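You operate a simulated robot arm through the tools that you are given. There is no shell and no other tool.

You are at the controls of a simulated robot arm. One attempt, no reset.

JOB
Disable the blue drive and clip on the card for its fault.
Fine: grey switch off, cord switch left on; the card goes under the clipboard's clip, shut again. Where these are worked on the way, their far stop is far enough and under half their travel is too little: clip of the clipboard.
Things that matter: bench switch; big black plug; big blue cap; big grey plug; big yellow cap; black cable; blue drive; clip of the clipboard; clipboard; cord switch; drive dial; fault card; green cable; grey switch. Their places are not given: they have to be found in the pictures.

Only the result counts: the job must be done as asked and must still hold three seconds after the hand-in. Knocking over, shifting, dropping, spilling or breaking anything else fails it.

ROBOT AND FRAMES
A 7-joint arm with a two-finger parallel gripper, fixed in place. Base frame: the origin is at the foot of the arm, x ahead of it, y to its left, z up. Readings come in mm, degrees, newtons and seconds.
Its first joint turns from -166.0 to 166.0 degrees. Payload 4.4 kg.
The TCP is the grasp point between the finger pads, 23 mm short of the fingertips. In the tool frame z runs along the fingers and y along their closing line. Largest opening 94 mm; finger width 38, thickness 10; the body of the gripper, 54 by 96 mm, starts 39 mm behind the TCP.
Orientation is that of the tool frame in the base frame, as [roll, pitch, yaw] about the fixed x, y, z axes, in that order (R = Rz(yaw) Ry(pitch) Rx(roll)). With the fingers straight down and closing along the base's y, the tool's x points along the base's -x, its y along +y and its z along -z.

CONTROLS
- The arm moves only by the tool apply_moves. Its argument "moves" is a list of rows, each a list of 3 entries, a list of its own where there are three numbers: the turn, a rotation vector about the tool's x, y, z in units of 90 degrees (1.0 is 90 degrees), then the shift along the tool's x, y, z in units of 300 mm (1.0 is 300 mm), then the opening, from 0 (shut) to 1 (fully open). In form: [[[rx, ry, rz], [dx, dy, dz], hand], ...]. A call has 1 to 20 rows; each row is the pose to reach, as a shift and turn from the pose commanded when the call began, along the tool's axes at that moment. A call with a number of a shift or a turn outside -1 to 1 is refused whole. A row lasts 0.2 s, in which the tool goes at most 50 mm and 8.6 degrees; a call with a longer step from one row to the next is refused whole, and so is a gripper value outside its range. Where a pose cannot be reached the arm comes as near as it can. A force on the tool above 90 N (or 10 N above the force at the start of the call, whichever is more), or a blocked arm, ends the call early, and 0.2 s more pass. Each finger travels about 72 mm/s and halts on what it meets, pressing with about 39 N; the grip force reading is that of the motor and also rises with nothing between the fingers. The clock runs only during rows and for 0.2 s after the last one: add rows that repeat a pose to give the fingers time. It gives the time, the measured TCP pose, the force on the tool (base axes), the opening and the grip force at its end, in the units of the frame above (readings bear some noise), with the torque about the TCP (base axes, N m) and any sound that the robot's microphone picked up.
- Cameras (640 x 400 px; columns grow to the right, rows downward): "scene" is fixed at [410.6, 664.4, 1461.3]; the picture's right is [-0.64, -0.77, 0.00], its down [-0.53, 0.44, -0.72] and it looks along [0.55, -0.46, -0.69] (base axes); focal length 214 px, centre (320, 200). "wrist" rides on the gripper at [86, 16, -74] in the tool frame; the picture's right is [-0.18, 0.98, 0.00], its down [-0.58, -0.11, -0.81] and it looks along [-0.79, -0.15, 0.59] (tool axes); focal length 243 px, centre (320, 200).
- get_image(camera): a new picture of that camera. The clock stands still meanwhile.
- measure_at(camera, pixels): for up to 12 pixels [column, row] of the newest picture of that camera ("zoom" is the newest enlarged one), the place [x, y, z] in the base frame of the surface seen there, good to about 3 mm, but the place of the scene camera against the robot may be out by one fixed shift of up to 25 mm in any direction. The clock stands still meanwhile.
- inspect(camera, box): a new picture of the part [left, top, right, bottom] of that camera's present view, enlarged. The clock stands still meanwhile.
- finish_job(): hands the job in; it is judged then, once.

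Unless the task says otherwise, let go and move clear before handing in.

The tools are called after ">>>" as a command line: name --argument value ..., lists and objects as JSON in quotes. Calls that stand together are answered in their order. apply_moves: Moves the arm, as the interface text tells. Its arguments: {"type":"object","properties":{"moves":{"type":"array","items":{"type":"array"}}},"required":["moves"]} The other tools are called the same way: get_image (camera) takes a picture; measure_at (camera, pixels) gives the place of the surface under pixels of a picture; inspect (camera, box) takes an enlarged picture of a part of a camera's view; finish_job () hands the job in.

At the start:

```text
time: 0.0
position: [788.7, 99.8, 1197.3]
tcp_rot: [180.0, 0.0, 180.0]
wrist_force: [-0.1, 0.4, 0.1]
wrist_torque: [-0.02, -0.03, 0.0]
opening: 94.2
grasp_force: 0.1
```

scene: 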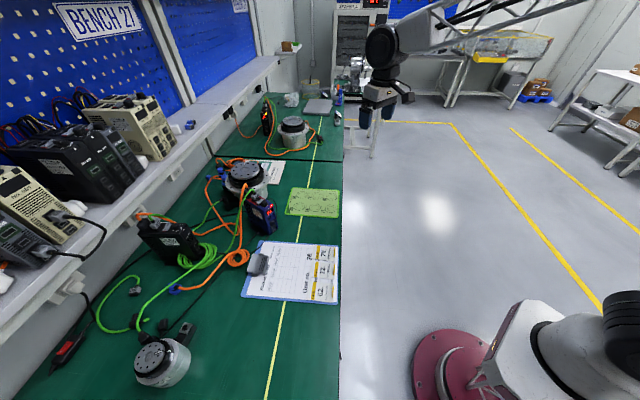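
wrist: 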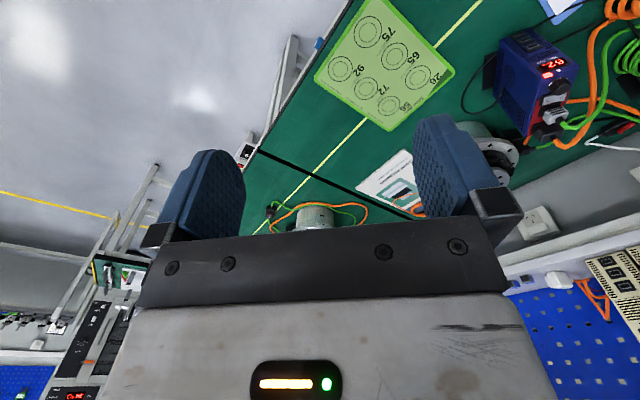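

The scene picture shows a bench with a blue drive near pixel (262,212), a clipboard near (290,272) with cards, cables and switches. I'll enlarge several regions first to identify the things.

>>> inspect --camera "scene" --box '[200, 150, 360, 250]'

>>> inspect --camera "scene" --box '[220, 220, 360, 310]'

>>> inspect --camera "scene" --box '[20, 200, 240, 340]'

>>> inspect --camera "wrist" --box '[440, 0, 640, 160]'

```text
4.00 times, centred on (280, 200) of scene
```

zoom: 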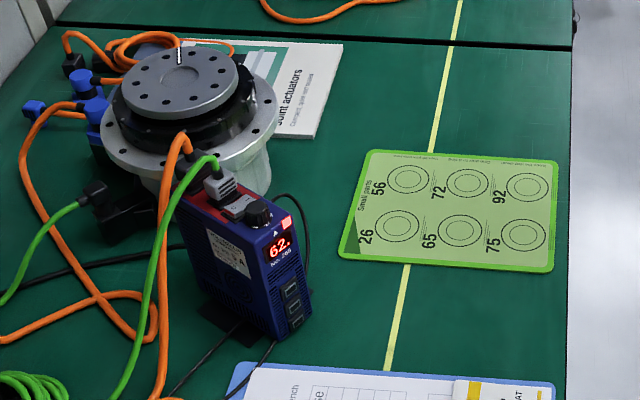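

```text
4.44 times, centred on (290, 265) of scene
```

zoom: 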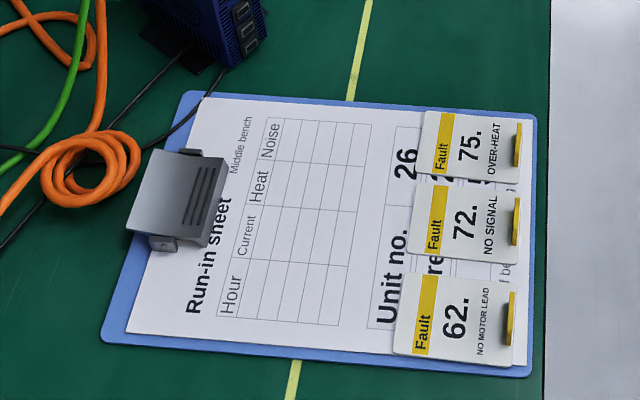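

```text
2.86 times, centred on (130, 270) of scene
```

zoom: 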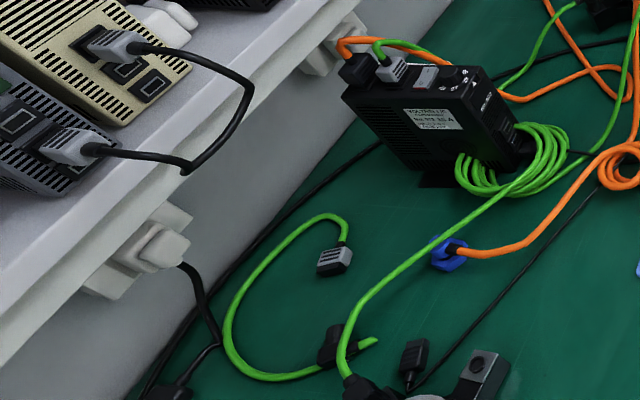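

```text
2.50 times, centred on (540, 80) of wrist
```

zoom: 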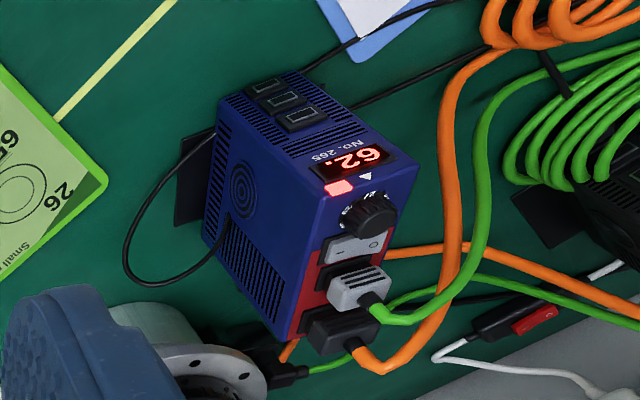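

The blue drive's display reads "62." and the grey I/O rocker sits on its top beside the dial; the clipboard holds cards 62, 72 and 75, with the clip at its left end. Next I'll measure these places in both cameras to see the offset between them.

>>> measure_at --camera "scene" --pixels '[[249, 183], [260, 202], [270, 211], [258, 263], [243, 296], [268, 241], [338, 247], [337, 302], [320, 293], [323, 270], [326, 252], [300, 280]]'

>>> measure_at --camera "wrist" --pixels '[[561, 98], [576, 98], [589, 97], [585, 84], [555, 62], [510, 40], [455, 73], [400, 0]]'

>>> inspect --camera "wrist" --box '[530, 40, 610, 140]'

>>> inspect --camera "scene" --box '[232, 230, 302, 300]'

>>> inspect --camera "scene" --box '[300, 240, 345, 305]'

```text
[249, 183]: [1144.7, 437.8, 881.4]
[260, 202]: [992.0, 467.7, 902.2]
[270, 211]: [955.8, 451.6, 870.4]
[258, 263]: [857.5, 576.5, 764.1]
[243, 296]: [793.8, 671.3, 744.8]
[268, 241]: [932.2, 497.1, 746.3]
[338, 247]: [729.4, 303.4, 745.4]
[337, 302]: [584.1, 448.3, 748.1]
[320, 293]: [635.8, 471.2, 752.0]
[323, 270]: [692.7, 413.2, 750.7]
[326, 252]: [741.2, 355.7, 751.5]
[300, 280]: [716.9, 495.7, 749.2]
```

```text
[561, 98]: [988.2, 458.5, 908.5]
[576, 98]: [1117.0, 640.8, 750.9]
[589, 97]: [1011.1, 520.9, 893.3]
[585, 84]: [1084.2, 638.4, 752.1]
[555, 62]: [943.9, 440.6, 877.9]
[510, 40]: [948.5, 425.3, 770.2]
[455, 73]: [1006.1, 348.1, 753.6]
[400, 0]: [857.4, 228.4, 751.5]
```

```text
4.00 times, centred on (570, 90) of wrist
```

zoom: 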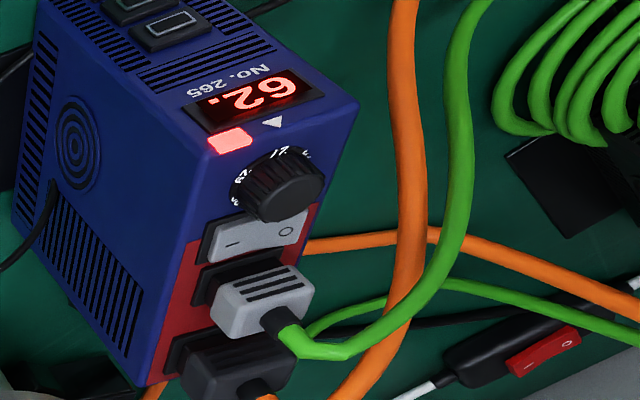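

```text
5.71 times, centred on (267, 265) of scene
```

zoom: 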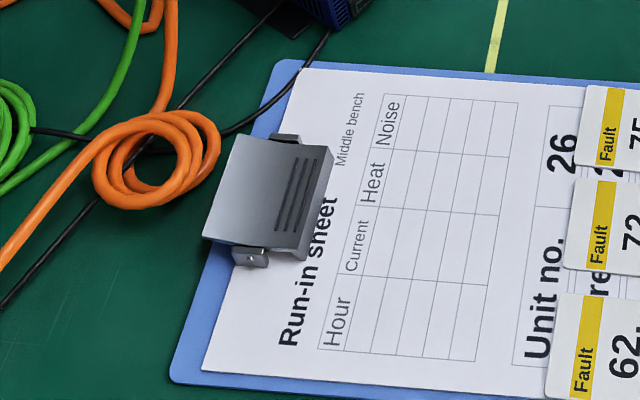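

```text
6.15 times, centred on (322, 272) of scene
```

zoom: 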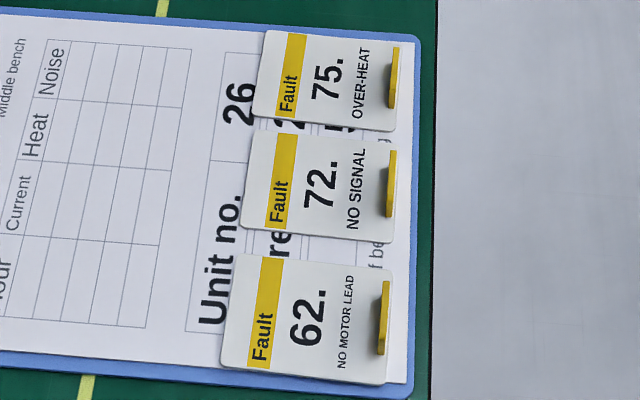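

The rocker shows "I" on its left and "O" on its right in the wrist zoom, with the dial, grey plug and black plug close by. I'll measure points on the drive's top through the wrist zoom to get its geometry.

>>> inspect --camera "wrist" --box '[530, 70, 590, 130]'

>>> measure_at --camera "wrist" --pixels '[[546, 101], [553, 99], [562, 97], [559, 86], [554, 65], [555, 114], [549, 131], [535, 85], [556, 53], [590, 66], [580, 104], [541, 97]]'

>>> measure_at --camera "scene" --pixels '[[260, 201], [264, 203], [256, 200], [264, 206], [270, 212], [271, 222], [251, 194], [255, 197], [248, 203], [240, 200]]'

```text
6.67 times, centred on (560, 100) of wrist
```

zoom: 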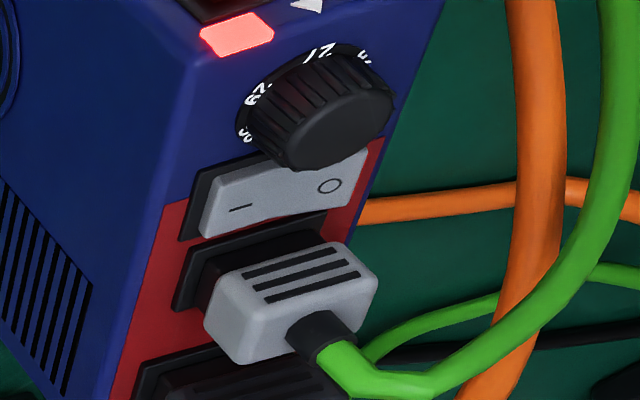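

```text
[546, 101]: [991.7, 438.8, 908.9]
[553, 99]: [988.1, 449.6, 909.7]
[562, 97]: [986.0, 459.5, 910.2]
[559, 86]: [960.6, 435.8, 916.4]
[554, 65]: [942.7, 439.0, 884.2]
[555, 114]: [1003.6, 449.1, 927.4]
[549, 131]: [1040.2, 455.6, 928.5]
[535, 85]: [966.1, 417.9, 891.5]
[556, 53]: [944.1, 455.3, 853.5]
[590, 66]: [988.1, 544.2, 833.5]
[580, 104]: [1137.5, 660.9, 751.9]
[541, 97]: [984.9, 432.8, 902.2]
```

```text
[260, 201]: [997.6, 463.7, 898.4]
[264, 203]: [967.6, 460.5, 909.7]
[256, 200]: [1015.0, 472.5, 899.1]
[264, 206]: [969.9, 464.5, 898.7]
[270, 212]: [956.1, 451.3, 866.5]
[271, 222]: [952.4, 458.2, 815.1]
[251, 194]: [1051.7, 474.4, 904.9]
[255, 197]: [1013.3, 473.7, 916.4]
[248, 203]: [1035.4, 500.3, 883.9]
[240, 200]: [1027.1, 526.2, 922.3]
```

The wrist camera puts the rocker at about (988, 450, 910), the "I" end at y≈439 and the "O" end at y≈460, with the dial at x≈961 and the grey plug at x≈1004. I'll move closer for a better view of the drive and the clip, staying high above everything.

>>> apply_moves --moves '[[[0, 0, 0], [-0.005, 0.125, 0.05], 1], [[0, 0, 0], [-0.01, 0.25, 0.1], 1], [[0, 0, 0], [-0.015, 0.375, 0.15], 1], [[0, 0, 0], [-0.02, 0.5, 0.2], 1], [[0, 0, 0], [-0.025, 0.625, 0.25], 1], [[0, 0, 0], [-0.03, 0.75, 0.3], 1], [[0, 0, 0], [-0.035, 0.875, 0.35], 1], [[0, 0, 0], [-0.04, 1.0, 0.4], 1], [[0, 0, 0], [-0.04, 1.0, 0.4], 1]]'

>>> get_image --camera "wrist"

>>> get_image --camera "scene"

```text
time: 2.0
position: [800.3, 400.4, 1077.3]
tcp_rot: [-180.0, 0.0, -180.0]
wrist_force: [0.4, 0.7, 0.0]
wrist_torque: [-0.01, 0.01, 0.01]
opening: 94.2
grasp_force: 0.1
```

```text
taken
```

wrist: 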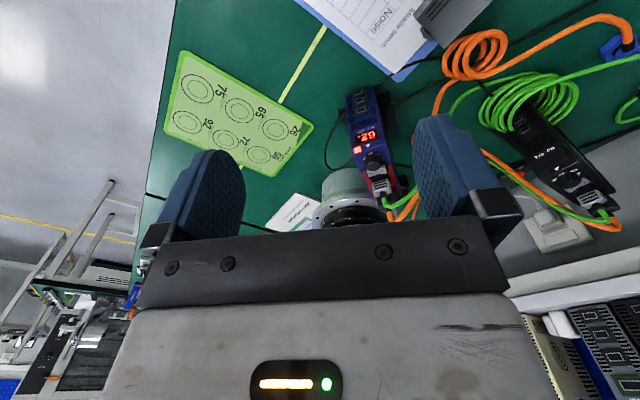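

```text
taken
```

scene: 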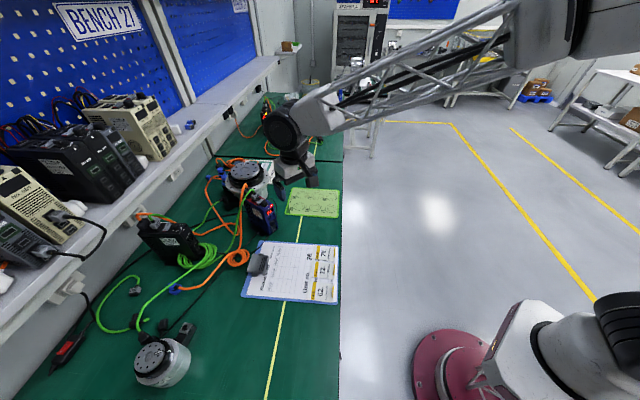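

The drive is now near pixel (372,140) in the wrist view and the clip near (450,20). I'll enlarge the drive's top and the clip.

>>> inspect --camera "wrist" --box '[330, 80, 430, 220]'

>>> inspect --camera "wrist" --box '[360, 0, 520, 100]'

>>> measure_at --camera "wrist" --pixels '[[374, 160], [380, 175], [381, 186], [384, 198], [365, 135], [398, 75], [430, 20], [372, 110], [276, 130]]'

>>> measure_at --camera "scene" --pixels '[[268, 241], [243, 296], [338, 247], [337, 302], [300, 205]]'

```text
2.86 times, centred on (380, 150) of wrist
```

zoom: 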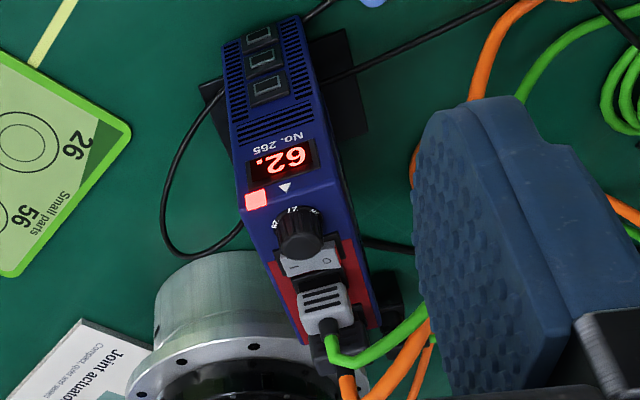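

```text
4.00 times, centred on (440, 50) of wrist
```

zoom: 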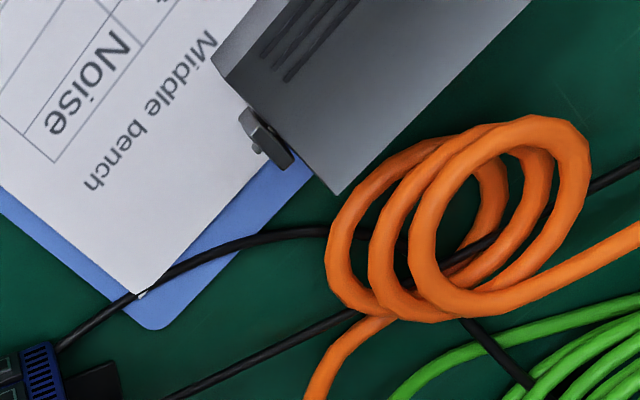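

```text
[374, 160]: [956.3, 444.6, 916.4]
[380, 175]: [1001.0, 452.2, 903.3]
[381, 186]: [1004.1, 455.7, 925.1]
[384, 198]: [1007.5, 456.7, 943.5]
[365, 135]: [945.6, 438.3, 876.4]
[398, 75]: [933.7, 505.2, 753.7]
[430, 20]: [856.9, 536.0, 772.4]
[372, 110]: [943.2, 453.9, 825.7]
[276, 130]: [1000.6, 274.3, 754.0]
```

```text
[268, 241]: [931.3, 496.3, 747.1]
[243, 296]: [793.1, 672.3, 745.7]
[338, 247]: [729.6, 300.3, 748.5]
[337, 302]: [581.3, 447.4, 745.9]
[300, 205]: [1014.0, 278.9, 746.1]
```

The clip's plate overhangs the board's rear edge with a hinge bracket near zoom (265,140), so I need a closer look to learn how it opens. I'll turn the tool 45° to face the bench squarely and go lower in front of the clip.

>>> apply_moves --moves '[[[0, 0, -0.0625], [0.035, 0.033, 0.085], 1], [[0, 0, -0.125], [0.069, 0.065, 0.169], 1], [[0, 0, -0.1875], [0.104, 0.098, 0.254], 1], [[0, 0, -0.25], [0.139, 0.13, 0.339], 1], [[0, 0, -0.3125], [0.173, 0.163, 0.423], 1], [[0, 0, -0.375], [0.208, 0.195, 0.508], 1], [[0, 0, -0.4375], [0.242, 0.228, 0.592], 1], [[0, 0, -0.5], [0.277, 0.26, 0.677], 1], [[0, 0, -0.5], [0.277, 0.26, 0.677], 1]]'

>>> get_image --camera "wrist"

```text
time: 4.0
position: [719.5, 476.9, 876.0]
tcp_rot: [179.9, 0.1, -134.8]
wrist_force: [0.7, 0.1, 0.6]
wrist_torque: [0.02, 0.02, 0.0]
opening: 93.8
grasp_force: 0.0
```

```text
taken
```

wrist: 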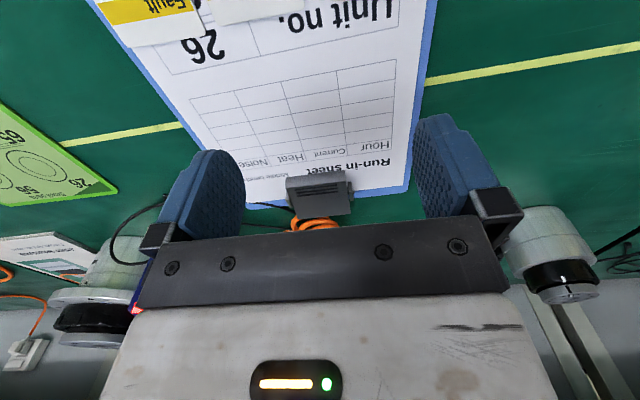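

The clip is now at wrist pixel (320,192), seen from the paper side. I'll enlarge it and measure its plate, edges and brackets.

>>> inspect --camera "wrist" --box '[270, 155, 370, 235]'

>>> measure_at --camera "wrist" --pixels '[[288, 180], [316, 176], [345, 173], [291, 193], [319, 192], [350, 189], [297, 211], [322, 211], [348, 208], [320, 165], [250, 206], [408, 188]]'

```text
5.00 times, centred on (320, 195) of wrist
```

zoom: 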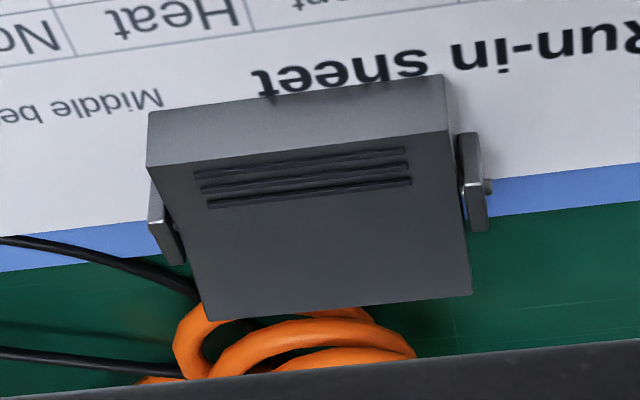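

```text
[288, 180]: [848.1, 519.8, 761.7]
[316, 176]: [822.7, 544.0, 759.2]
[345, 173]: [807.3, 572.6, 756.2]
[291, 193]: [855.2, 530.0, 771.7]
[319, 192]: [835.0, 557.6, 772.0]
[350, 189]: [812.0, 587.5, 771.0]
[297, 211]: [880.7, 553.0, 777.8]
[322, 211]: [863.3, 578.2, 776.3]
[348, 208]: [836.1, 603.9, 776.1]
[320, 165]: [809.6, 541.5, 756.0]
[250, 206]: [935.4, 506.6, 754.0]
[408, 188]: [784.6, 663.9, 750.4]
```

The clip is a rocking plate: front lip on the paper at about (828,548,756), rear edge at about (860,578,777), with side hinge brackets in between. Before planning, I'll measure nearby obstacles (shelf edge, coils, cable loops, cards) in both cameras.

>>> measure_at --camera "scene" --pixels '[[213, 130], [180, 155], [120, 205], [170, 235], [190, 262], [243, 257], [236, 250], [250, 170], [228, 230], [247, 180], [300, 255], [285, 240]]'

>>> measure_at --camera "wrist" --pixels '[[320, 222], [300, 221], [345, 222], [357, 220], [380, 210], [390, 150], [344, 190], [350, 192], [356, 192], [302, 200], [140, 300], [150, 280]]'

>>> inspect --camera "wrist" --box '[80, 0, 260, 110]'

```text
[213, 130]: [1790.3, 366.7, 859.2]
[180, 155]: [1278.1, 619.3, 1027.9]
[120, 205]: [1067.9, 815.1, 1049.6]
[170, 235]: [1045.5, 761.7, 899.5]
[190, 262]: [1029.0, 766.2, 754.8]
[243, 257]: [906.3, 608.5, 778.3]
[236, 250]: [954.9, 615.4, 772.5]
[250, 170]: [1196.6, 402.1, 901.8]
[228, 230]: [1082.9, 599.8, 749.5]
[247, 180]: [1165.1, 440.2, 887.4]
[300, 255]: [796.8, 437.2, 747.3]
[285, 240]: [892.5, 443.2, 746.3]
```

```text
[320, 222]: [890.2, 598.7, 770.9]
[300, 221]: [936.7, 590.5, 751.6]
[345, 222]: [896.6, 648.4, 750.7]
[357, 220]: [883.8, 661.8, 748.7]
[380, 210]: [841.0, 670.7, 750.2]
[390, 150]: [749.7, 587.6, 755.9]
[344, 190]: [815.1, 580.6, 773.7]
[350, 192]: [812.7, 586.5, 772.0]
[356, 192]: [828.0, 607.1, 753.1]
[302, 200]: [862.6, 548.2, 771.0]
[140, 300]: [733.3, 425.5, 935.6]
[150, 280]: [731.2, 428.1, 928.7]
```

```text
3.56 times, centred on (170, 55) of wrist
```

zoom: 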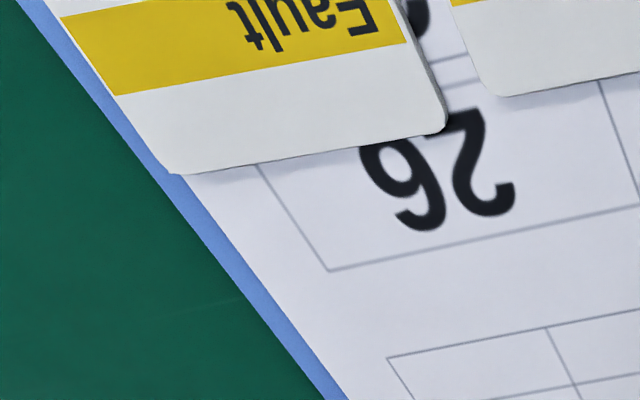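

The coil lies just behind the clip's rear edge, at (890,599,771), and the bench is at about z 750, the board at about 755. I'll test the arm's reach high above the clip's rear with the tool straight down and the fingers shut.

>>> apply_moves --moves '[[[0, 0, 0], [-0.05, -0.01, -0.247], 0.5], [[0, 0, 0], [-0.15, -0.03, -0.247], 0.2], [[0, 0, 0], [-0.25, -0.05, -0.247], 0], [[0, 0, 0], [-0.35, -0.07, -0.247], 0], [[0, 0, 0], [-0.45, -0.085, -0.247], 0], [[0, 0, 0], [-0.546, -0.095, -0.247], 0], [[0, 0, 0], [-0.546, -0.095, -0.247], 0]]'

>>> get_image --camera "wrist"

>>> get_image --camera "scene"

```text
refused: row 1 steps farther than a row can; nothing moved
```

```text
taken
```

wrist: 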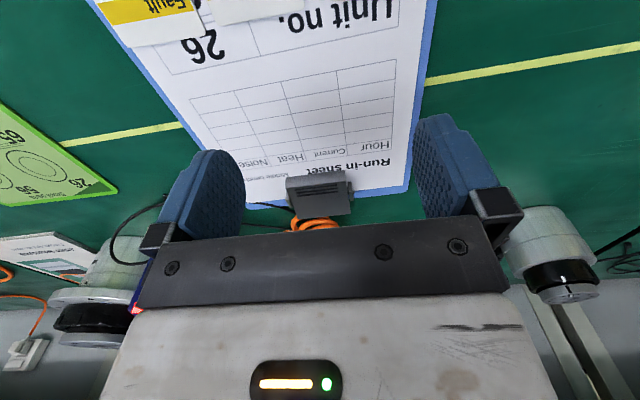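

```text
taken
```

scene: 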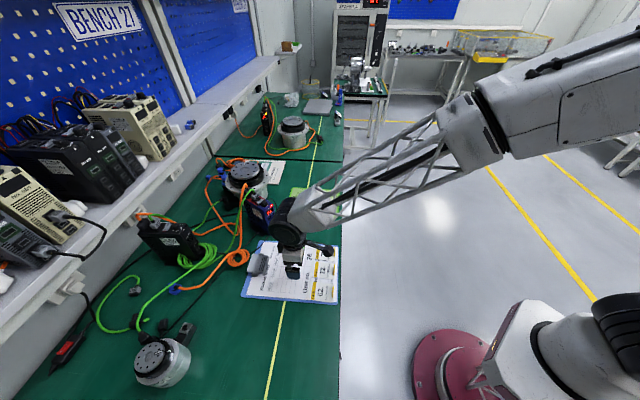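

The call was refused because its first row stepped too far; nothing moved. I'll redo it with even steps, going up first.

>>> apply_moves --moves '[[[0, 0, 0], [-0.03, -0.01, -0.12], 0.5], [[0, 0, 0], [-0.08, -0.02, -0.247], 0.2], [[0, 0, 0], [-0.2, -0.035, -0.247], 0], [[0, 0, 0], [-0.32, -0.055, -0.247], 0], [[0, 0, 0], [-0.44, -0.075, -0.247], 0], [[0, 0, 0], [-0.546, -0.095, -0.247], 0], [[0, 0, 0], [-0.546, -0.095, -0.247], 0]]'

>>> get_image --camera "wrist"

>>> get_image --camera "scene"

```text
time: 5.6
position: [854.8, 572.9, 950.6]
tcp_rot: [-180.0, 0.0, -135.0]
wrist_force: [-0.8, 0.0, 0.5]
wrist_torque: [-0.01, 0.01, 0.02]
opening: 0.2
grasp_force: 39.1
```

```text
taken
```

wrist: 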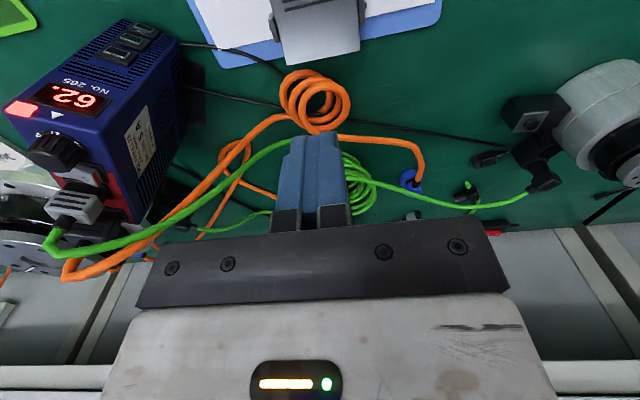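

```text
taken
```

scene: 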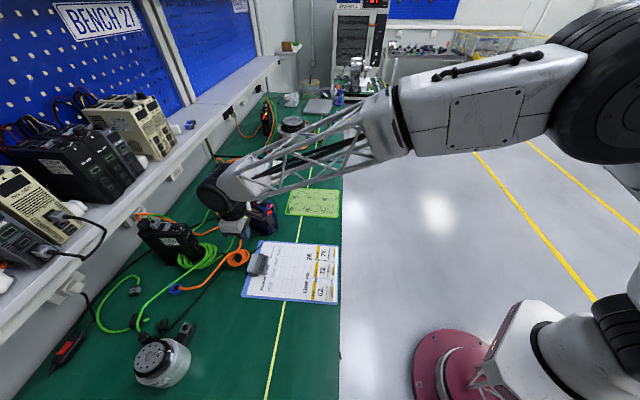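

The arm reached (855,573,950) with the tool straight down, and this view shows the drive from above at left, with the rocker near (82,178). I'll enlarge it and measure.

>>> inspect --camera "wrist" --box '[0, 80, 160, 280]'

>>> measure_at --camera "wrist" --pixels '[[85, 178], [74, 175], [95, 182], [55, 152], [72, 205], [95, 228], [60, 95], [140, 150], [270, 120], [190, 190], [160, 235], [320, 95]]'

>>> inspect --camera "wrist" --box '[260, 0, 380, 80]'

```text
2.00 times, centred on (80, 180) of wrist
```

zoom: 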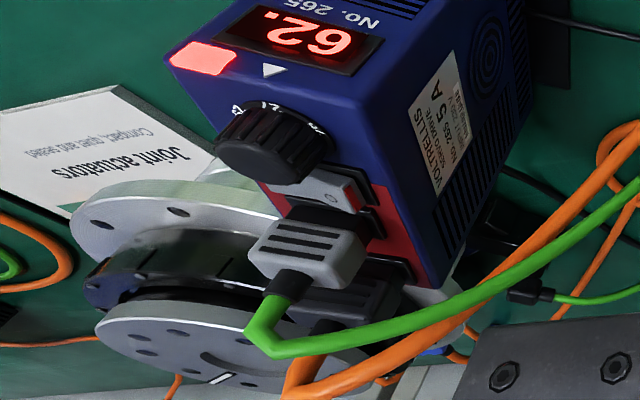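

```text
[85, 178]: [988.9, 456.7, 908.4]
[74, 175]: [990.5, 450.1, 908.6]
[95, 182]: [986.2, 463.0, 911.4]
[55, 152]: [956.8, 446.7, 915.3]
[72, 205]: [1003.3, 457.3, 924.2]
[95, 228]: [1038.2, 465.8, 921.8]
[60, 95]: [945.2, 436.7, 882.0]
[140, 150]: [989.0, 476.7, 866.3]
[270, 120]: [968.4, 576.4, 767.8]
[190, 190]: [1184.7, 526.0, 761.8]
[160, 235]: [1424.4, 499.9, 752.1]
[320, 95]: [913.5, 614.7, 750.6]
```

```text
5.00 times, centred on (320, 40) of wrist
```

zoom: 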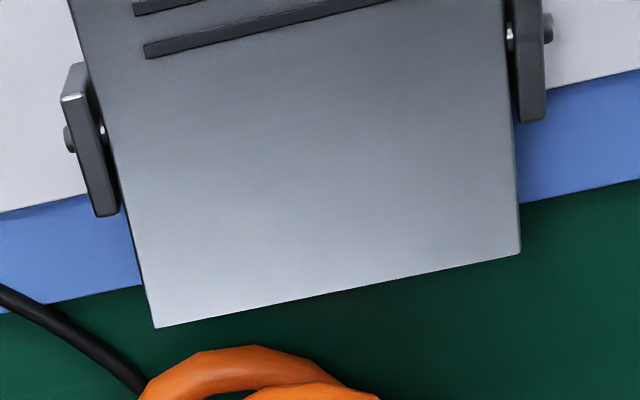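

The rocker's "O" end, at about (985,464,911), stands raised with its red side showing, so it is ON and "O" must be pressed down. I'll measure the green and orange cable heights near the plugs and the dial's edges to choose a finger path.

>>> inspect --camera "wrist" --box '[30, 130, 130, 290]'

>>> measure_at --camera "wrist" --pixels '[[51, 240], [56, 250], [70, 253], [110, 248], [145, 238], [200, 202], [250, 165], [66, 275], [90, 270], [150, 245], [200, 215], [59, 228]]'

>>> measure_at --camera "scene" --pixels '[[246, 184], [250, 183], [242, 190], [240, 198], [252, 188], [254, 191], [247, 195], [237, 215], [243, 192], [257, 196]]'

```text
2.50 times, centred on (80, 210) of wrist
```

zoom: 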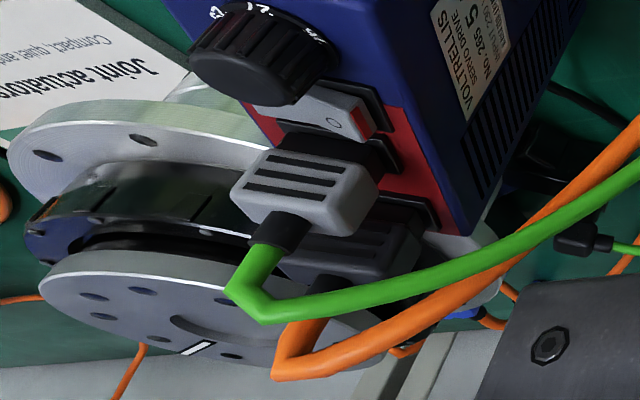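

```text
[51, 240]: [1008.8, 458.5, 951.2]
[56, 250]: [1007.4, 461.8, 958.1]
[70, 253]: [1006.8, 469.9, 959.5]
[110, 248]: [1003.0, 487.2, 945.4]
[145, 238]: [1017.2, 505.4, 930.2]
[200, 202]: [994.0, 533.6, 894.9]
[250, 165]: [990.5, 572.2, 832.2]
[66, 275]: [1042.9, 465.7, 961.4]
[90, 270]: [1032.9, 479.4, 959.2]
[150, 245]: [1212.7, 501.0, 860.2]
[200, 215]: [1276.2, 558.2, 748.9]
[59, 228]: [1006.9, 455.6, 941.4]
```

```text
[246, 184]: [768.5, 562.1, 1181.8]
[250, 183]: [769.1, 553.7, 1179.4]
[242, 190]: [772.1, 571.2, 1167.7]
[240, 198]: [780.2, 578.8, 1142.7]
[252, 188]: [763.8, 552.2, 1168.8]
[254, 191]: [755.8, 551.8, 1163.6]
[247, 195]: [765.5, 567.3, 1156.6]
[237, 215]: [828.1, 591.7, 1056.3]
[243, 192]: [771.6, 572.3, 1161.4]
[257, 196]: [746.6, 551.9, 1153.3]
```

The green cable peaks near z 960 at (1007,462), just beyond the plug, so I plan to press "O" with a single finger of the open hand, staying on the near side. Now I'll measure the clip's pins and rear corners from this close view.

>>> measure_at --camera "wrist" --pixels '[[270, 28], [276, 35], [365, 6], [362, 12], [288, 64], [359, 50], [322, 57], [320, 40], [317, 20], [316, 10], [320, 80], [300, 75]]'

```text
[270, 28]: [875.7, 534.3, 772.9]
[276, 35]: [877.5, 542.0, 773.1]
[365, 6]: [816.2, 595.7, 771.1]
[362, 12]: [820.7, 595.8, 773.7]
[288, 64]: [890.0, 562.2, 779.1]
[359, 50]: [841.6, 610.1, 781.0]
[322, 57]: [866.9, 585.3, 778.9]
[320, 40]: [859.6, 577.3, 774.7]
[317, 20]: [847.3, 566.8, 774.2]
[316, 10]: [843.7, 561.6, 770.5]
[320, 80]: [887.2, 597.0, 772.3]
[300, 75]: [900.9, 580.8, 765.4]
```

The hinge pins lie on a line with midpoint (846,565,772), the plate's rear edge is about 29 mm beyond it at (866,586,779) and the front lip about 25 mm before it. I'll tilt the tool 30° outward and come down to just above the rear of the plate, to press it down with the shut fingertips.

>>> apply_moves --moves '[[[0, -0.0667, 0], [-0.01, 0, 0.084], 0], [[0, -0.133, 0], [-0.02, 0, 0.168], 0], [[0, -0.2, 0], [-0.03, 0, 0.253], 0], [[0, -0.267, 0], [-0.04, 0, 0.337], 0], [[0, -0.333, 0], [-0.05, 0, 0.421], 0], [[0, -0.333, 0], [-0.05, 0, 0.421], 0]]'

>>> get_image --camera "wrist"

>>> get_image --camera "scene"

```text
time: 7.0
position: [862.5, 584.7, 822.4]
tcp_rot: [180.0, 30.1, -135.0]
wrist_force: [0.2, 0.1, -0.4]
wrist_torque: [-0.01, 0.0, 0.0]
opening: 0.0
grasp_force: 39.0
```

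```text
taken
```

wrist: 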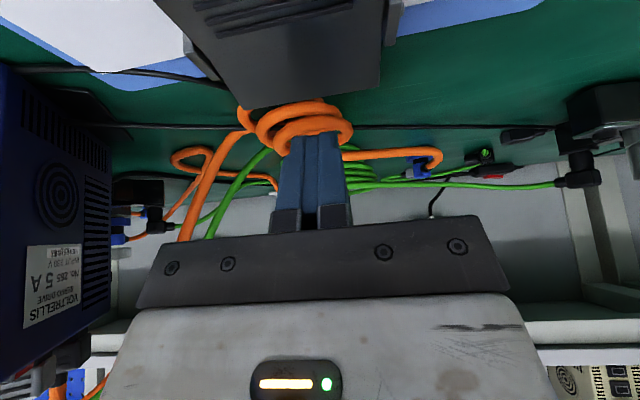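

```text
taken
```

scene: 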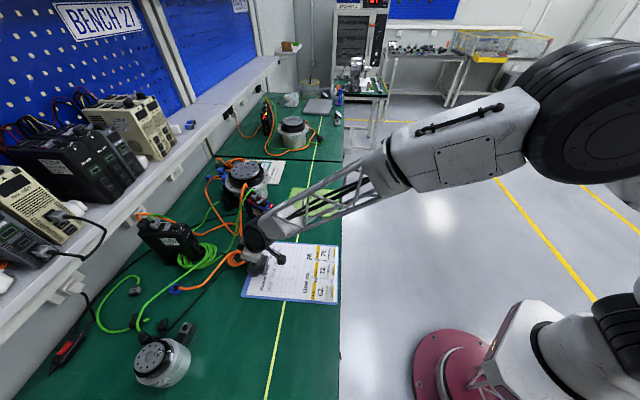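

The fingers are now tilted over the clip's rear; the tips appear at (310,138) and the plate's rear edge runs from (247,105) to (380,92). I'll measure both to line up the press.

>>> inspect --camera "wrist" --box '[220, 40, 400, 240]'

>>> measure_at --camera "wrist" --pixels '[[299, 137], [325, 135], [300, 150], [327, 150], [300, 180], [330, 180], [250, 100], [315, 92], [376, 86], [310, 60], [305, 20], [275, 115]]'

```text
2.00 times, centred on (310, 140) of wrist
```

zoom: 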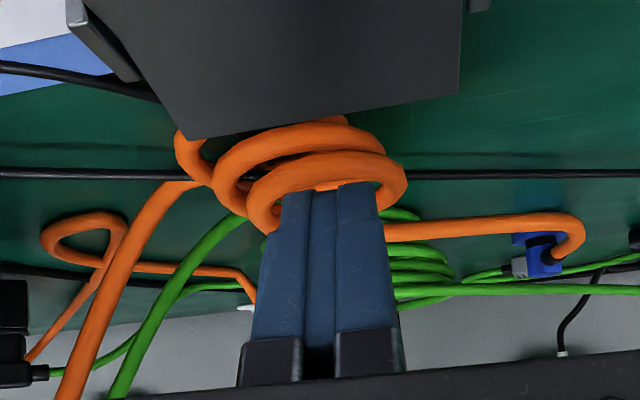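

```text
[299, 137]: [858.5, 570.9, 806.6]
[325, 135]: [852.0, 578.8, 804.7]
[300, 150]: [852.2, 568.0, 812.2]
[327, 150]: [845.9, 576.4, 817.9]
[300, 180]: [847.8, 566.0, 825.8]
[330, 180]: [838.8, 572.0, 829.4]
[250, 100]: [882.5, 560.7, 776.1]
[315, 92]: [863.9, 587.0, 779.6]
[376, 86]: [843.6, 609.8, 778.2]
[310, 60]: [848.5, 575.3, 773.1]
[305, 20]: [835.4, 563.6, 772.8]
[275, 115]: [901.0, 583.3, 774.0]
```

The fingertips are rounded, so their lowest point lies about 23 mm below the TCP; it's now over the plate near its rear edge. I'll shift 5 mm back toward the hinge and come down to light contact, watching the force.

>>> apply_moves --moves '[[[0, 0, 0], [0.024, 0, 0.023], 0], [[0, 0, 0], [0.048, 0, 0.047], 0], [[0, 0, 0], [0.053, 0, 0.056], 0], [[0, 0, 0], [0.053, 0, 0.056], 0]]'

>>> inspect --camera "wrist" --box '[180, 0, 420, 200]'

```text
time: 8.0
position: [860.0, 580.7, 801.2]
tcp_rot: [180.0, 30.0, -134.9]
wrist_force: [0.1, -0.4, 2.5]
wrist_torque: [0.01, -0.01, 0.02]
opening: 0.0
grasp_force: 38.5
```

```text
2.00 times, centred on (300, 100) of wrist
```

zoom: 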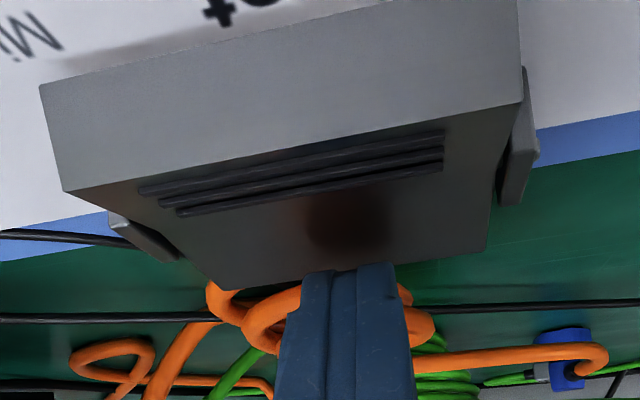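

Contact just began (2.5 N) at TCP z≈801. I'll press the rear down about 10 mm in small steps and watch the force and the plate.

>>> apply_moves --moves '[[[0, 0, 0], [0.006, 0, 0.009], 0], [[0, 0, 0], [0.012, 0, 0.018], 0], [[0, 0, 0], [0.0196, 0, 0.0272], 0], [[0, 0, 0], [0.0196, 0, 0.0272], 0]]'

>>> inspect --camera "wrist" --box '[180, 0, 420, 200]'

```text
time: 9.0
position: [860.9, 580.5, 796.4]
tcp_rot: [-179.8, 30.4, -134.9]
wrist_force: [-1.6, 5.5, 56.3]
wrist_torque: [0.0, 0.21, -0.1]
opening: 0.1
grasp_force: 39.2
```

```text
2.00 times, centred on (300, 100) of wrist
```

zoom: 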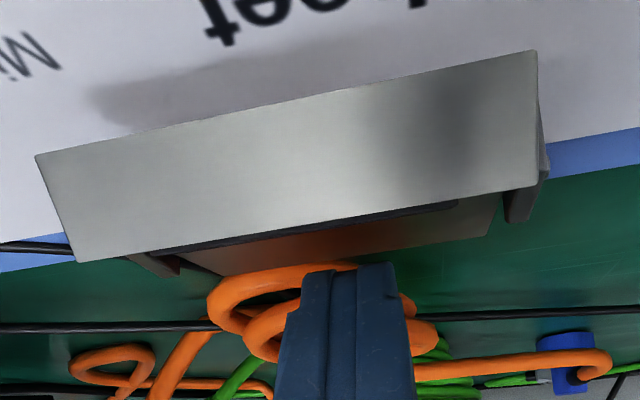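

The plate rotated clearly, its front lip is lifted off the paper, and the force of 56 N says it has met a stop or a stiff spring. I'll measure the lip height, then back off slightly to see whether it stays open.

>>> get_image --camera "wrist"

>>> measure_at --camera "wrist" --pixels '[[200, 80], [260, 66], [440, 30], [215, 125], [300, 110], [440, 92], [240, 65], [300, 50]]'

>>> apply_moves --moves '[[[0, 0, 0], [-0.008, 0, -0.014], 0], [[0, 0, 0], [-0.02, 0, -0.034], 0], [[0, 0, 0], [-0.03, 0, -0.052], 0], [[0, 0, 0], [-0.03, 0, -0.052], 0]]'

>>> inspect --camera "wrist" --box '[180, 0, 420, 200]'

```text
taken
```

wrist: 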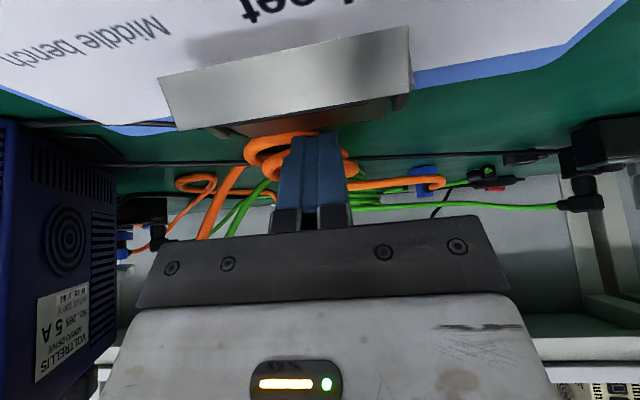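

```text
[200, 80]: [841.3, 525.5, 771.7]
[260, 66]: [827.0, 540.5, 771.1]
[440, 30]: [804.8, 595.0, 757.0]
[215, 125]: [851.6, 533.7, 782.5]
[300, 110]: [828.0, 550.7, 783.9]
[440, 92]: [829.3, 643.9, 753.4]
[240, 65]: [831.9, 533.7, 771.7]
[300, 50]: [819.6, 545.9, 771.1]
```

```text
time: 10.0
position: [858.5, 578.7, 808.0]
tcp_rot: [180.0, 29.9, -135.0]
wrist_force: [-0.3, -0.6, 0.0]
wrist_torque: [0.01, 0.0, 0.01]
opening: 0.0
grasp_force: 39.3
```

```text
2.00 times, centred on (300, 100) of wrist
```

zoom: 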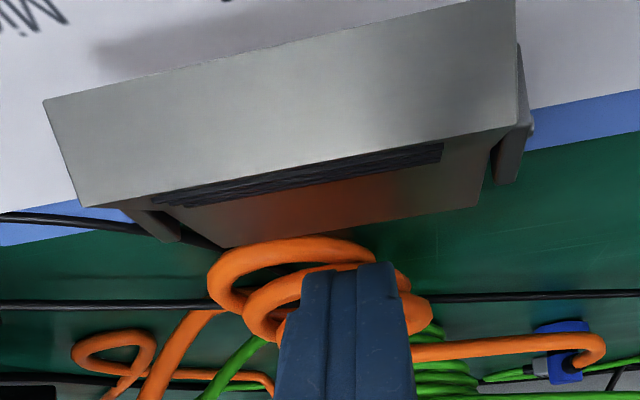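

With the fingers lifted off, the clip stays open on its own, as the lip still stands well above the paper. I'll measure the lip to see how far it opened.

>>> measure_at --camera "zoom" --pixels '[[60, 105], [200, 72], [350, 42], [500, 12], [100, 200], [300, 170], [480, 135], [300, 200], [240, 235], [460, 195], [150, 60]]'

```text
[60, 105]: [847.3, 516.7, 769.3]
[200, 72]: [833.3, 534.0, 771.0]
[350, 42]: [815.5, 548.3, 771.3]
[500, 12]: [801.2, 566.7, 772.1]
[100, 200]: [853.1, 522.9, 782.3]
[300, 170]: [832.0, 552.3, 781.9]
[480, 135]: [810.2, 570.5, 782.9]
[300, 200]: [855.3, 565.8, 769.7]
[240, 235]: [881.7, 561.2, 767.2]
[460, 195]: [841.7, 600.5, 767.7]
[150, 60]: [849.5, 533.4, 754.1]
```

Front lip bottom now stands at z≈771 (15 mm above the paper) and the rear is down at z≈767, about a 27° swing. I'll press once more, slightly deeper, to confirm this is the far stop.

>>> apply_moves --moves '[[[0, 0, 0], [0.0165, 0, 0.0286], 0], [[0, 0, 0], [0.026, 0, 0.045], 0], [[0, 0, 0], [0.0317, 0, 0.0551], 0], [[0, 0, 0], [0.0317, 0, 0.0551], 0]]'

>>> inspect --camera "wrist" --box '[180, 0, 420, 200]'

>>> measure_at --camera "zoom" --pixels '[[60, 155], [200, 135], [350, 100], [500, 70], [100, 240], [300, 210], [480, 185], [300, 250], [460, 210], [150, 105]]'

```text
time: 11.0
position: [862.7, 579.6, 796.7]
tcp_rot: [-179.9, 30.6, -134.9]
wrist_force: [-0.5, -0.2, 77.7]
wrist_torque: [-0.26, 0.32, 0.09]
opening: 0.1
grasp_force: 39.0
```

```text
2.00 times, centred on (300, 100) of wrist
```

zoom: 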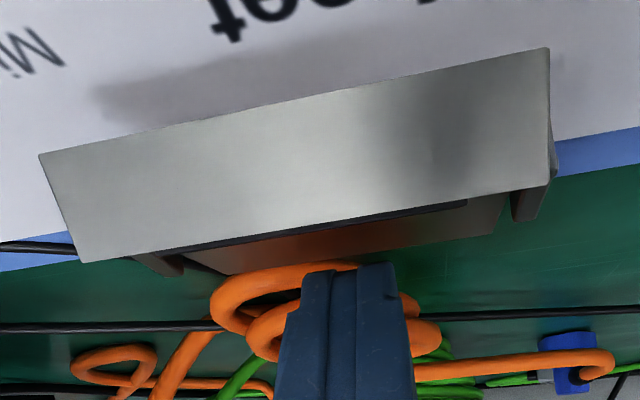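

```text
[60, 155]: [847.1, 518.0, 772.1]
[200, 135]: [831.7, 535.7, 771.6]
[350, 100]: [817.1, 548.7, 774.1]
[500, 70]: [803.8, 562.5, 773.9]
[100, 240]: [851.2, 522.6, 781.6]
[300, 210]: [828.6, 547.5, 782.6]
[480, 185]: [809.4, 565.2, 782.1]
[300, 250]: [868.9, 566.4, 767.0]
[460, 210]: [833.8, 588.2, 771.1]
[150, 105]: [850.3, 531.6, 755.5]
```

The force rose to 78 N with no more motion, so the clip is at its far stop and it stays open by itself. I'll lift away, straighten the tool, and then go look at the cards.

>>> apply_moves --moves '[[[0, 0, 0], [-0.03, 0, -0.052], 0], [[0, 0, 0], [-0.07, 0, -0.12], 0], [[0, 0.0667, 0], [-0.11, 0, -0.19], 0.2], [[0, 0.133, 0], [-0.15, 0, -0.26], 0.5], [[0, 0.2, 0], [-0.19, 0, -0.289], 0.8], [[0, 0.267, 0], [-0.21, 0, -0.289], 1], [[0, 0.333, 0], [-0.21, 0, -0.289], 1], [[0, 0.333, 0], [-0.21, 0, -0.289], 1]]'

>>> measure_at --camera "scene" --pixels '[[332, 291], [320, 292], [316, 298], [308, 290]]'

>>> get_image --camera "wrist"

```text
time: 12.8
position: [868.2, 587.2, 895.8]
tcp_rot: [-180.0, -0.1, -134.9]
wrist_force: [0.5, -0.7, 0.5]
wrist_torque: [0.02, -0.01, 0.01]
opening: 94.0
grasp_force: 0.0
```

```text
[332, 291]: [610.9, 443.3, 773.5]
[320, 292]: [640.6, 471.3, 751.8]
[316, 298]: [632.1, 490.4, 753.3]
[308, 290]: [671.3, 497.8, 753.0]
```

```text
taken
```

wrist: 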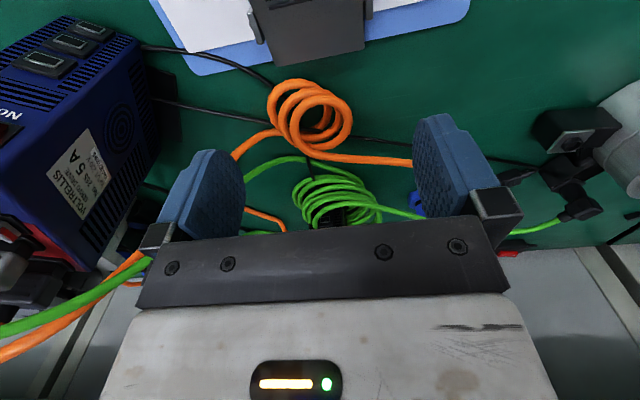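

The hand is clear with the clip standing open behind it. Now I'll rise, turn the tool to yaw −76° so the fingers close along the drive's length, and hover above the drive with one finger over the rocker.

>>> apply_moves --moves '[[[0, 0, -0.08], [0, 0, -0.12], 1], [[0, 0, -0.16], [0, 0, -0.24], 1], [[0, 0, -0.24], [0, 0, -0.347], 1], [[0, 0, -0.32], [0.036, -0.097, -0.347], 1], [[0, 0, -0.41], [0.073, -0.193, -0.347], 1], [[0, 0, -0.49], [0.109, -0.29, -0.347], 1], [[0, 0, -0.58], [0.146, -0.386, -0.347], 1], [[0, 0, -0.656], [0.182, -0.483, -0.347], 1], [[0, 0, -0.656], [0.182, -0.483, -0.347], 1]]'

>>> get_image --camera "wrist"

>>> get_image --camera "scene"

```text
time: 14.8
position: [931.4, 444.5, 1000.2]
tcp_rot: [-180.0, -0.1, -75.9]
wrist_force: [0.6, 0.7, 0.1]
wrist_torque: [-0.01, -0.01, -0.03]
opening: 93.9
grasp_force: 0.1
```

```text
taken
```

wrist: 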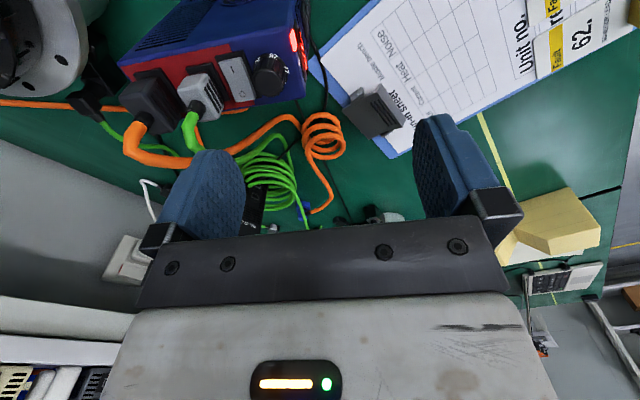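

```text
taken
```

scene: 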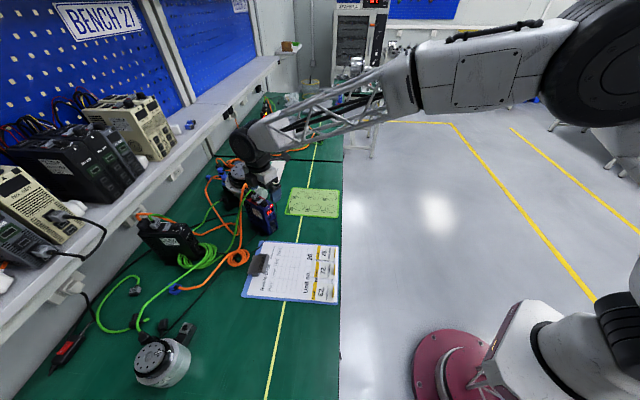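

The rocker is now in close view near wrist pixel (236,76), between the dial at (268,75) and the grey plug at (200,95). I'll enlarge and measure it.

>>> inspect --camera "wrist" --box '[160, 20, 320, 160]'

>>> measure_at --camera "wrist" --pixels '[[231, 62], [236, 76], [241, 92], [246, 102], [262, 72], [253, 78], [268, 90], [285, 74], [222, 85], [205, 90], [200, 160], [208, 195]]'

```text
2.86 times, centred on (240, 90) of wrist
```

zoom: 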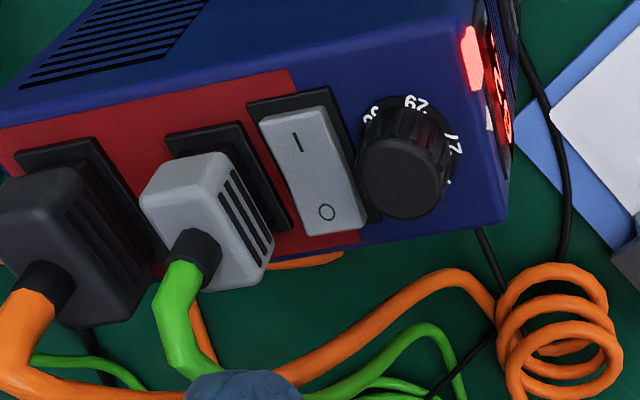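

```text
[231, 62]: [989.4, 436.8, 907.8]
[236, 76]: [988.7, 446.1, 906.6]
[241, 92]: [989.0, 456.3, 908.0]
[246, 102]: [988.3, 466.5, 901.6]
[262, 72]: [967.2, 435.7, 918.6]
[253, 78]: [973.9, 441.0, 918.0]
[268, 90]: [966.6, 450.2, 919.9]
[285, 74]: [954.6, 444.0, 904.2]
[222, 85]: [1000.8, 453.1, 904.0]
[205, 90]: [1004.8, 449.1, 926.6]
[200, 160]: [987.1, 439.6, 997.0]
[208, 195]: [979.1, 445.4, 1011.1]
```

The rocker spans y≈434–464 at x≈989 ("O" at y≈457, z≈908), the dial's rim is near x≈974 and the plug's face near x≈998. I'll check the drive's true direction along its top edges before descending.

>>> measure_at --camera "wrist" --pixels '[[287, 34], [240, 42], [200, 50], [150, 59], [299, 95], [230, 63], [243, 98], [226, 66], [237, 100], [236, 60], [250, 96], [213, 94]]'

>>> inspect --camera "wrist" --box '[200, 40, 290, 120]'

```text
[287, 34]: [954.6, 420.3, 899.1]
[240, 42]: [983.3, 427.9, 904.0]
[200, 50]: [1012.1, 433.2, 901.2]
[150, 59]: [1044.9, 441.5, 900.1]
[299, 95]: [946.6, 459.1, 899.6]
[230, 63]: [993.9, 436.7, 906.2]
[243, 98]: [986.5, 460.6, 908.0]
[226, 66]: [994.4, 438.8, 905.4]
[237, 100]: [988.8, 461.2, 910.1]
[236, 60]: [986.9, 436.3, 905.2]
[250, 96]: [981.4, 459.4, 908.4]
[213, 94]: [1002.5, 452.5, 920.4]
```

```text
5.00 times, centred on (245, 80) of wrist
```

zoom: 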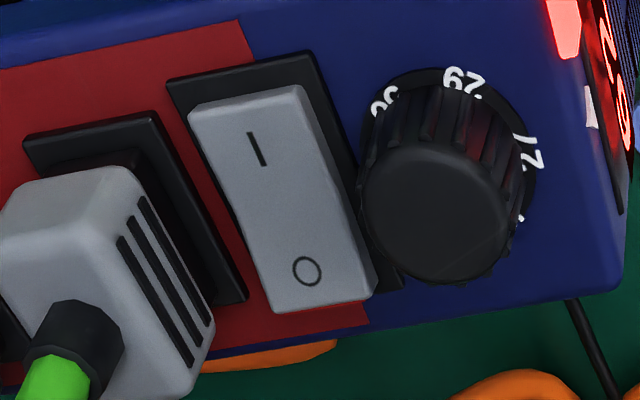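

The drive's length runs along (0.974,0.228), matching the hand's yaw, and the "O" half's centre is at about (985,458). I'll come down 60 mm so the finger is just above it and check.

>>> apply_moves --moves '[[[0, 0, 0], [0, -0.0067, 0.05], 1], [[0, 0, 0], [0, -0.0067, 0.1], 1], [[0, 0, 0], [0, -0.0067, 0.15], 1], [[0, 0, 0], [0, -0.0067, 0.2], 1], [[0, 0, 0], [0, -0.0067, 0.2], 1]]'

>>> get_image --camera "wrist"

>>> inspect --camera "wrist" --box '[120, 60, 300, 240]'

>>> inspect --camera "scene" --box '[220, 150, 320, 240]'

```text
time: 16.0
position: [933.3, 445.7, 940.0]
tcp_rot: [-180.0, 0.0, -75.9]
wrist_force: [-0.9, 0.4, -0.1]
wrist_torque: [0.01, -0.01, 0.01]
opening: 94.0
grasp_force: 0.1
```

```text
taken
```

wrist: 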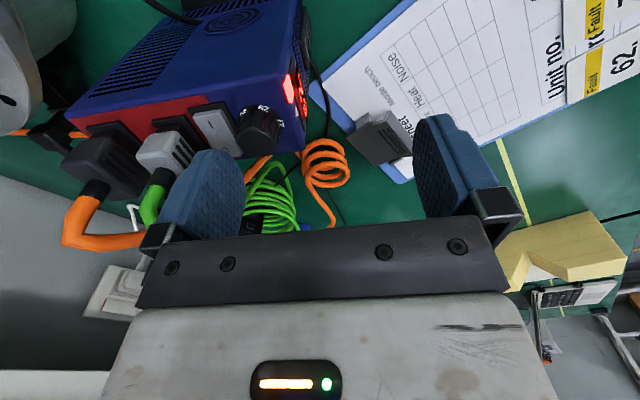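

```text
2.22 times, centred on (210, 150) of wrist
```

zoom: 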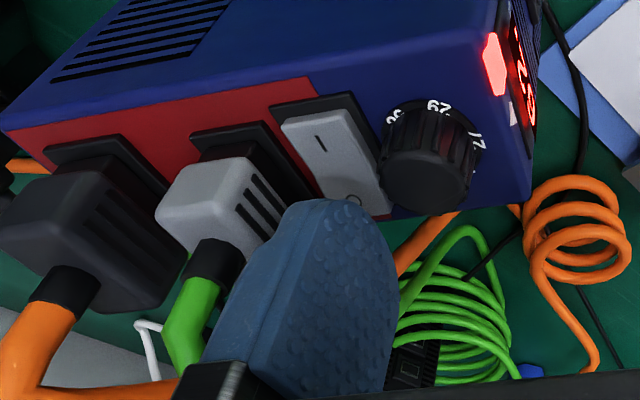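

```text
4.44 times, centred on (270, 195) of scene
```

zoom: 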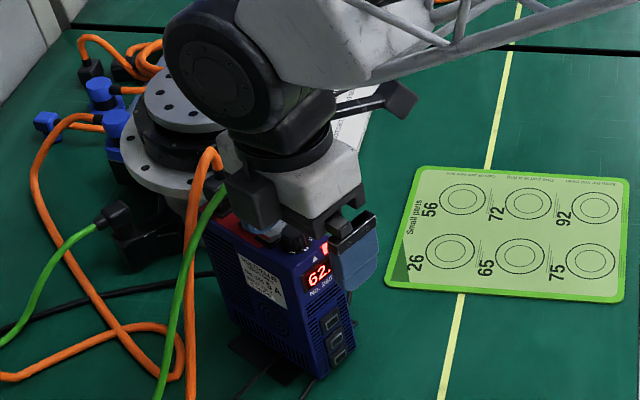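

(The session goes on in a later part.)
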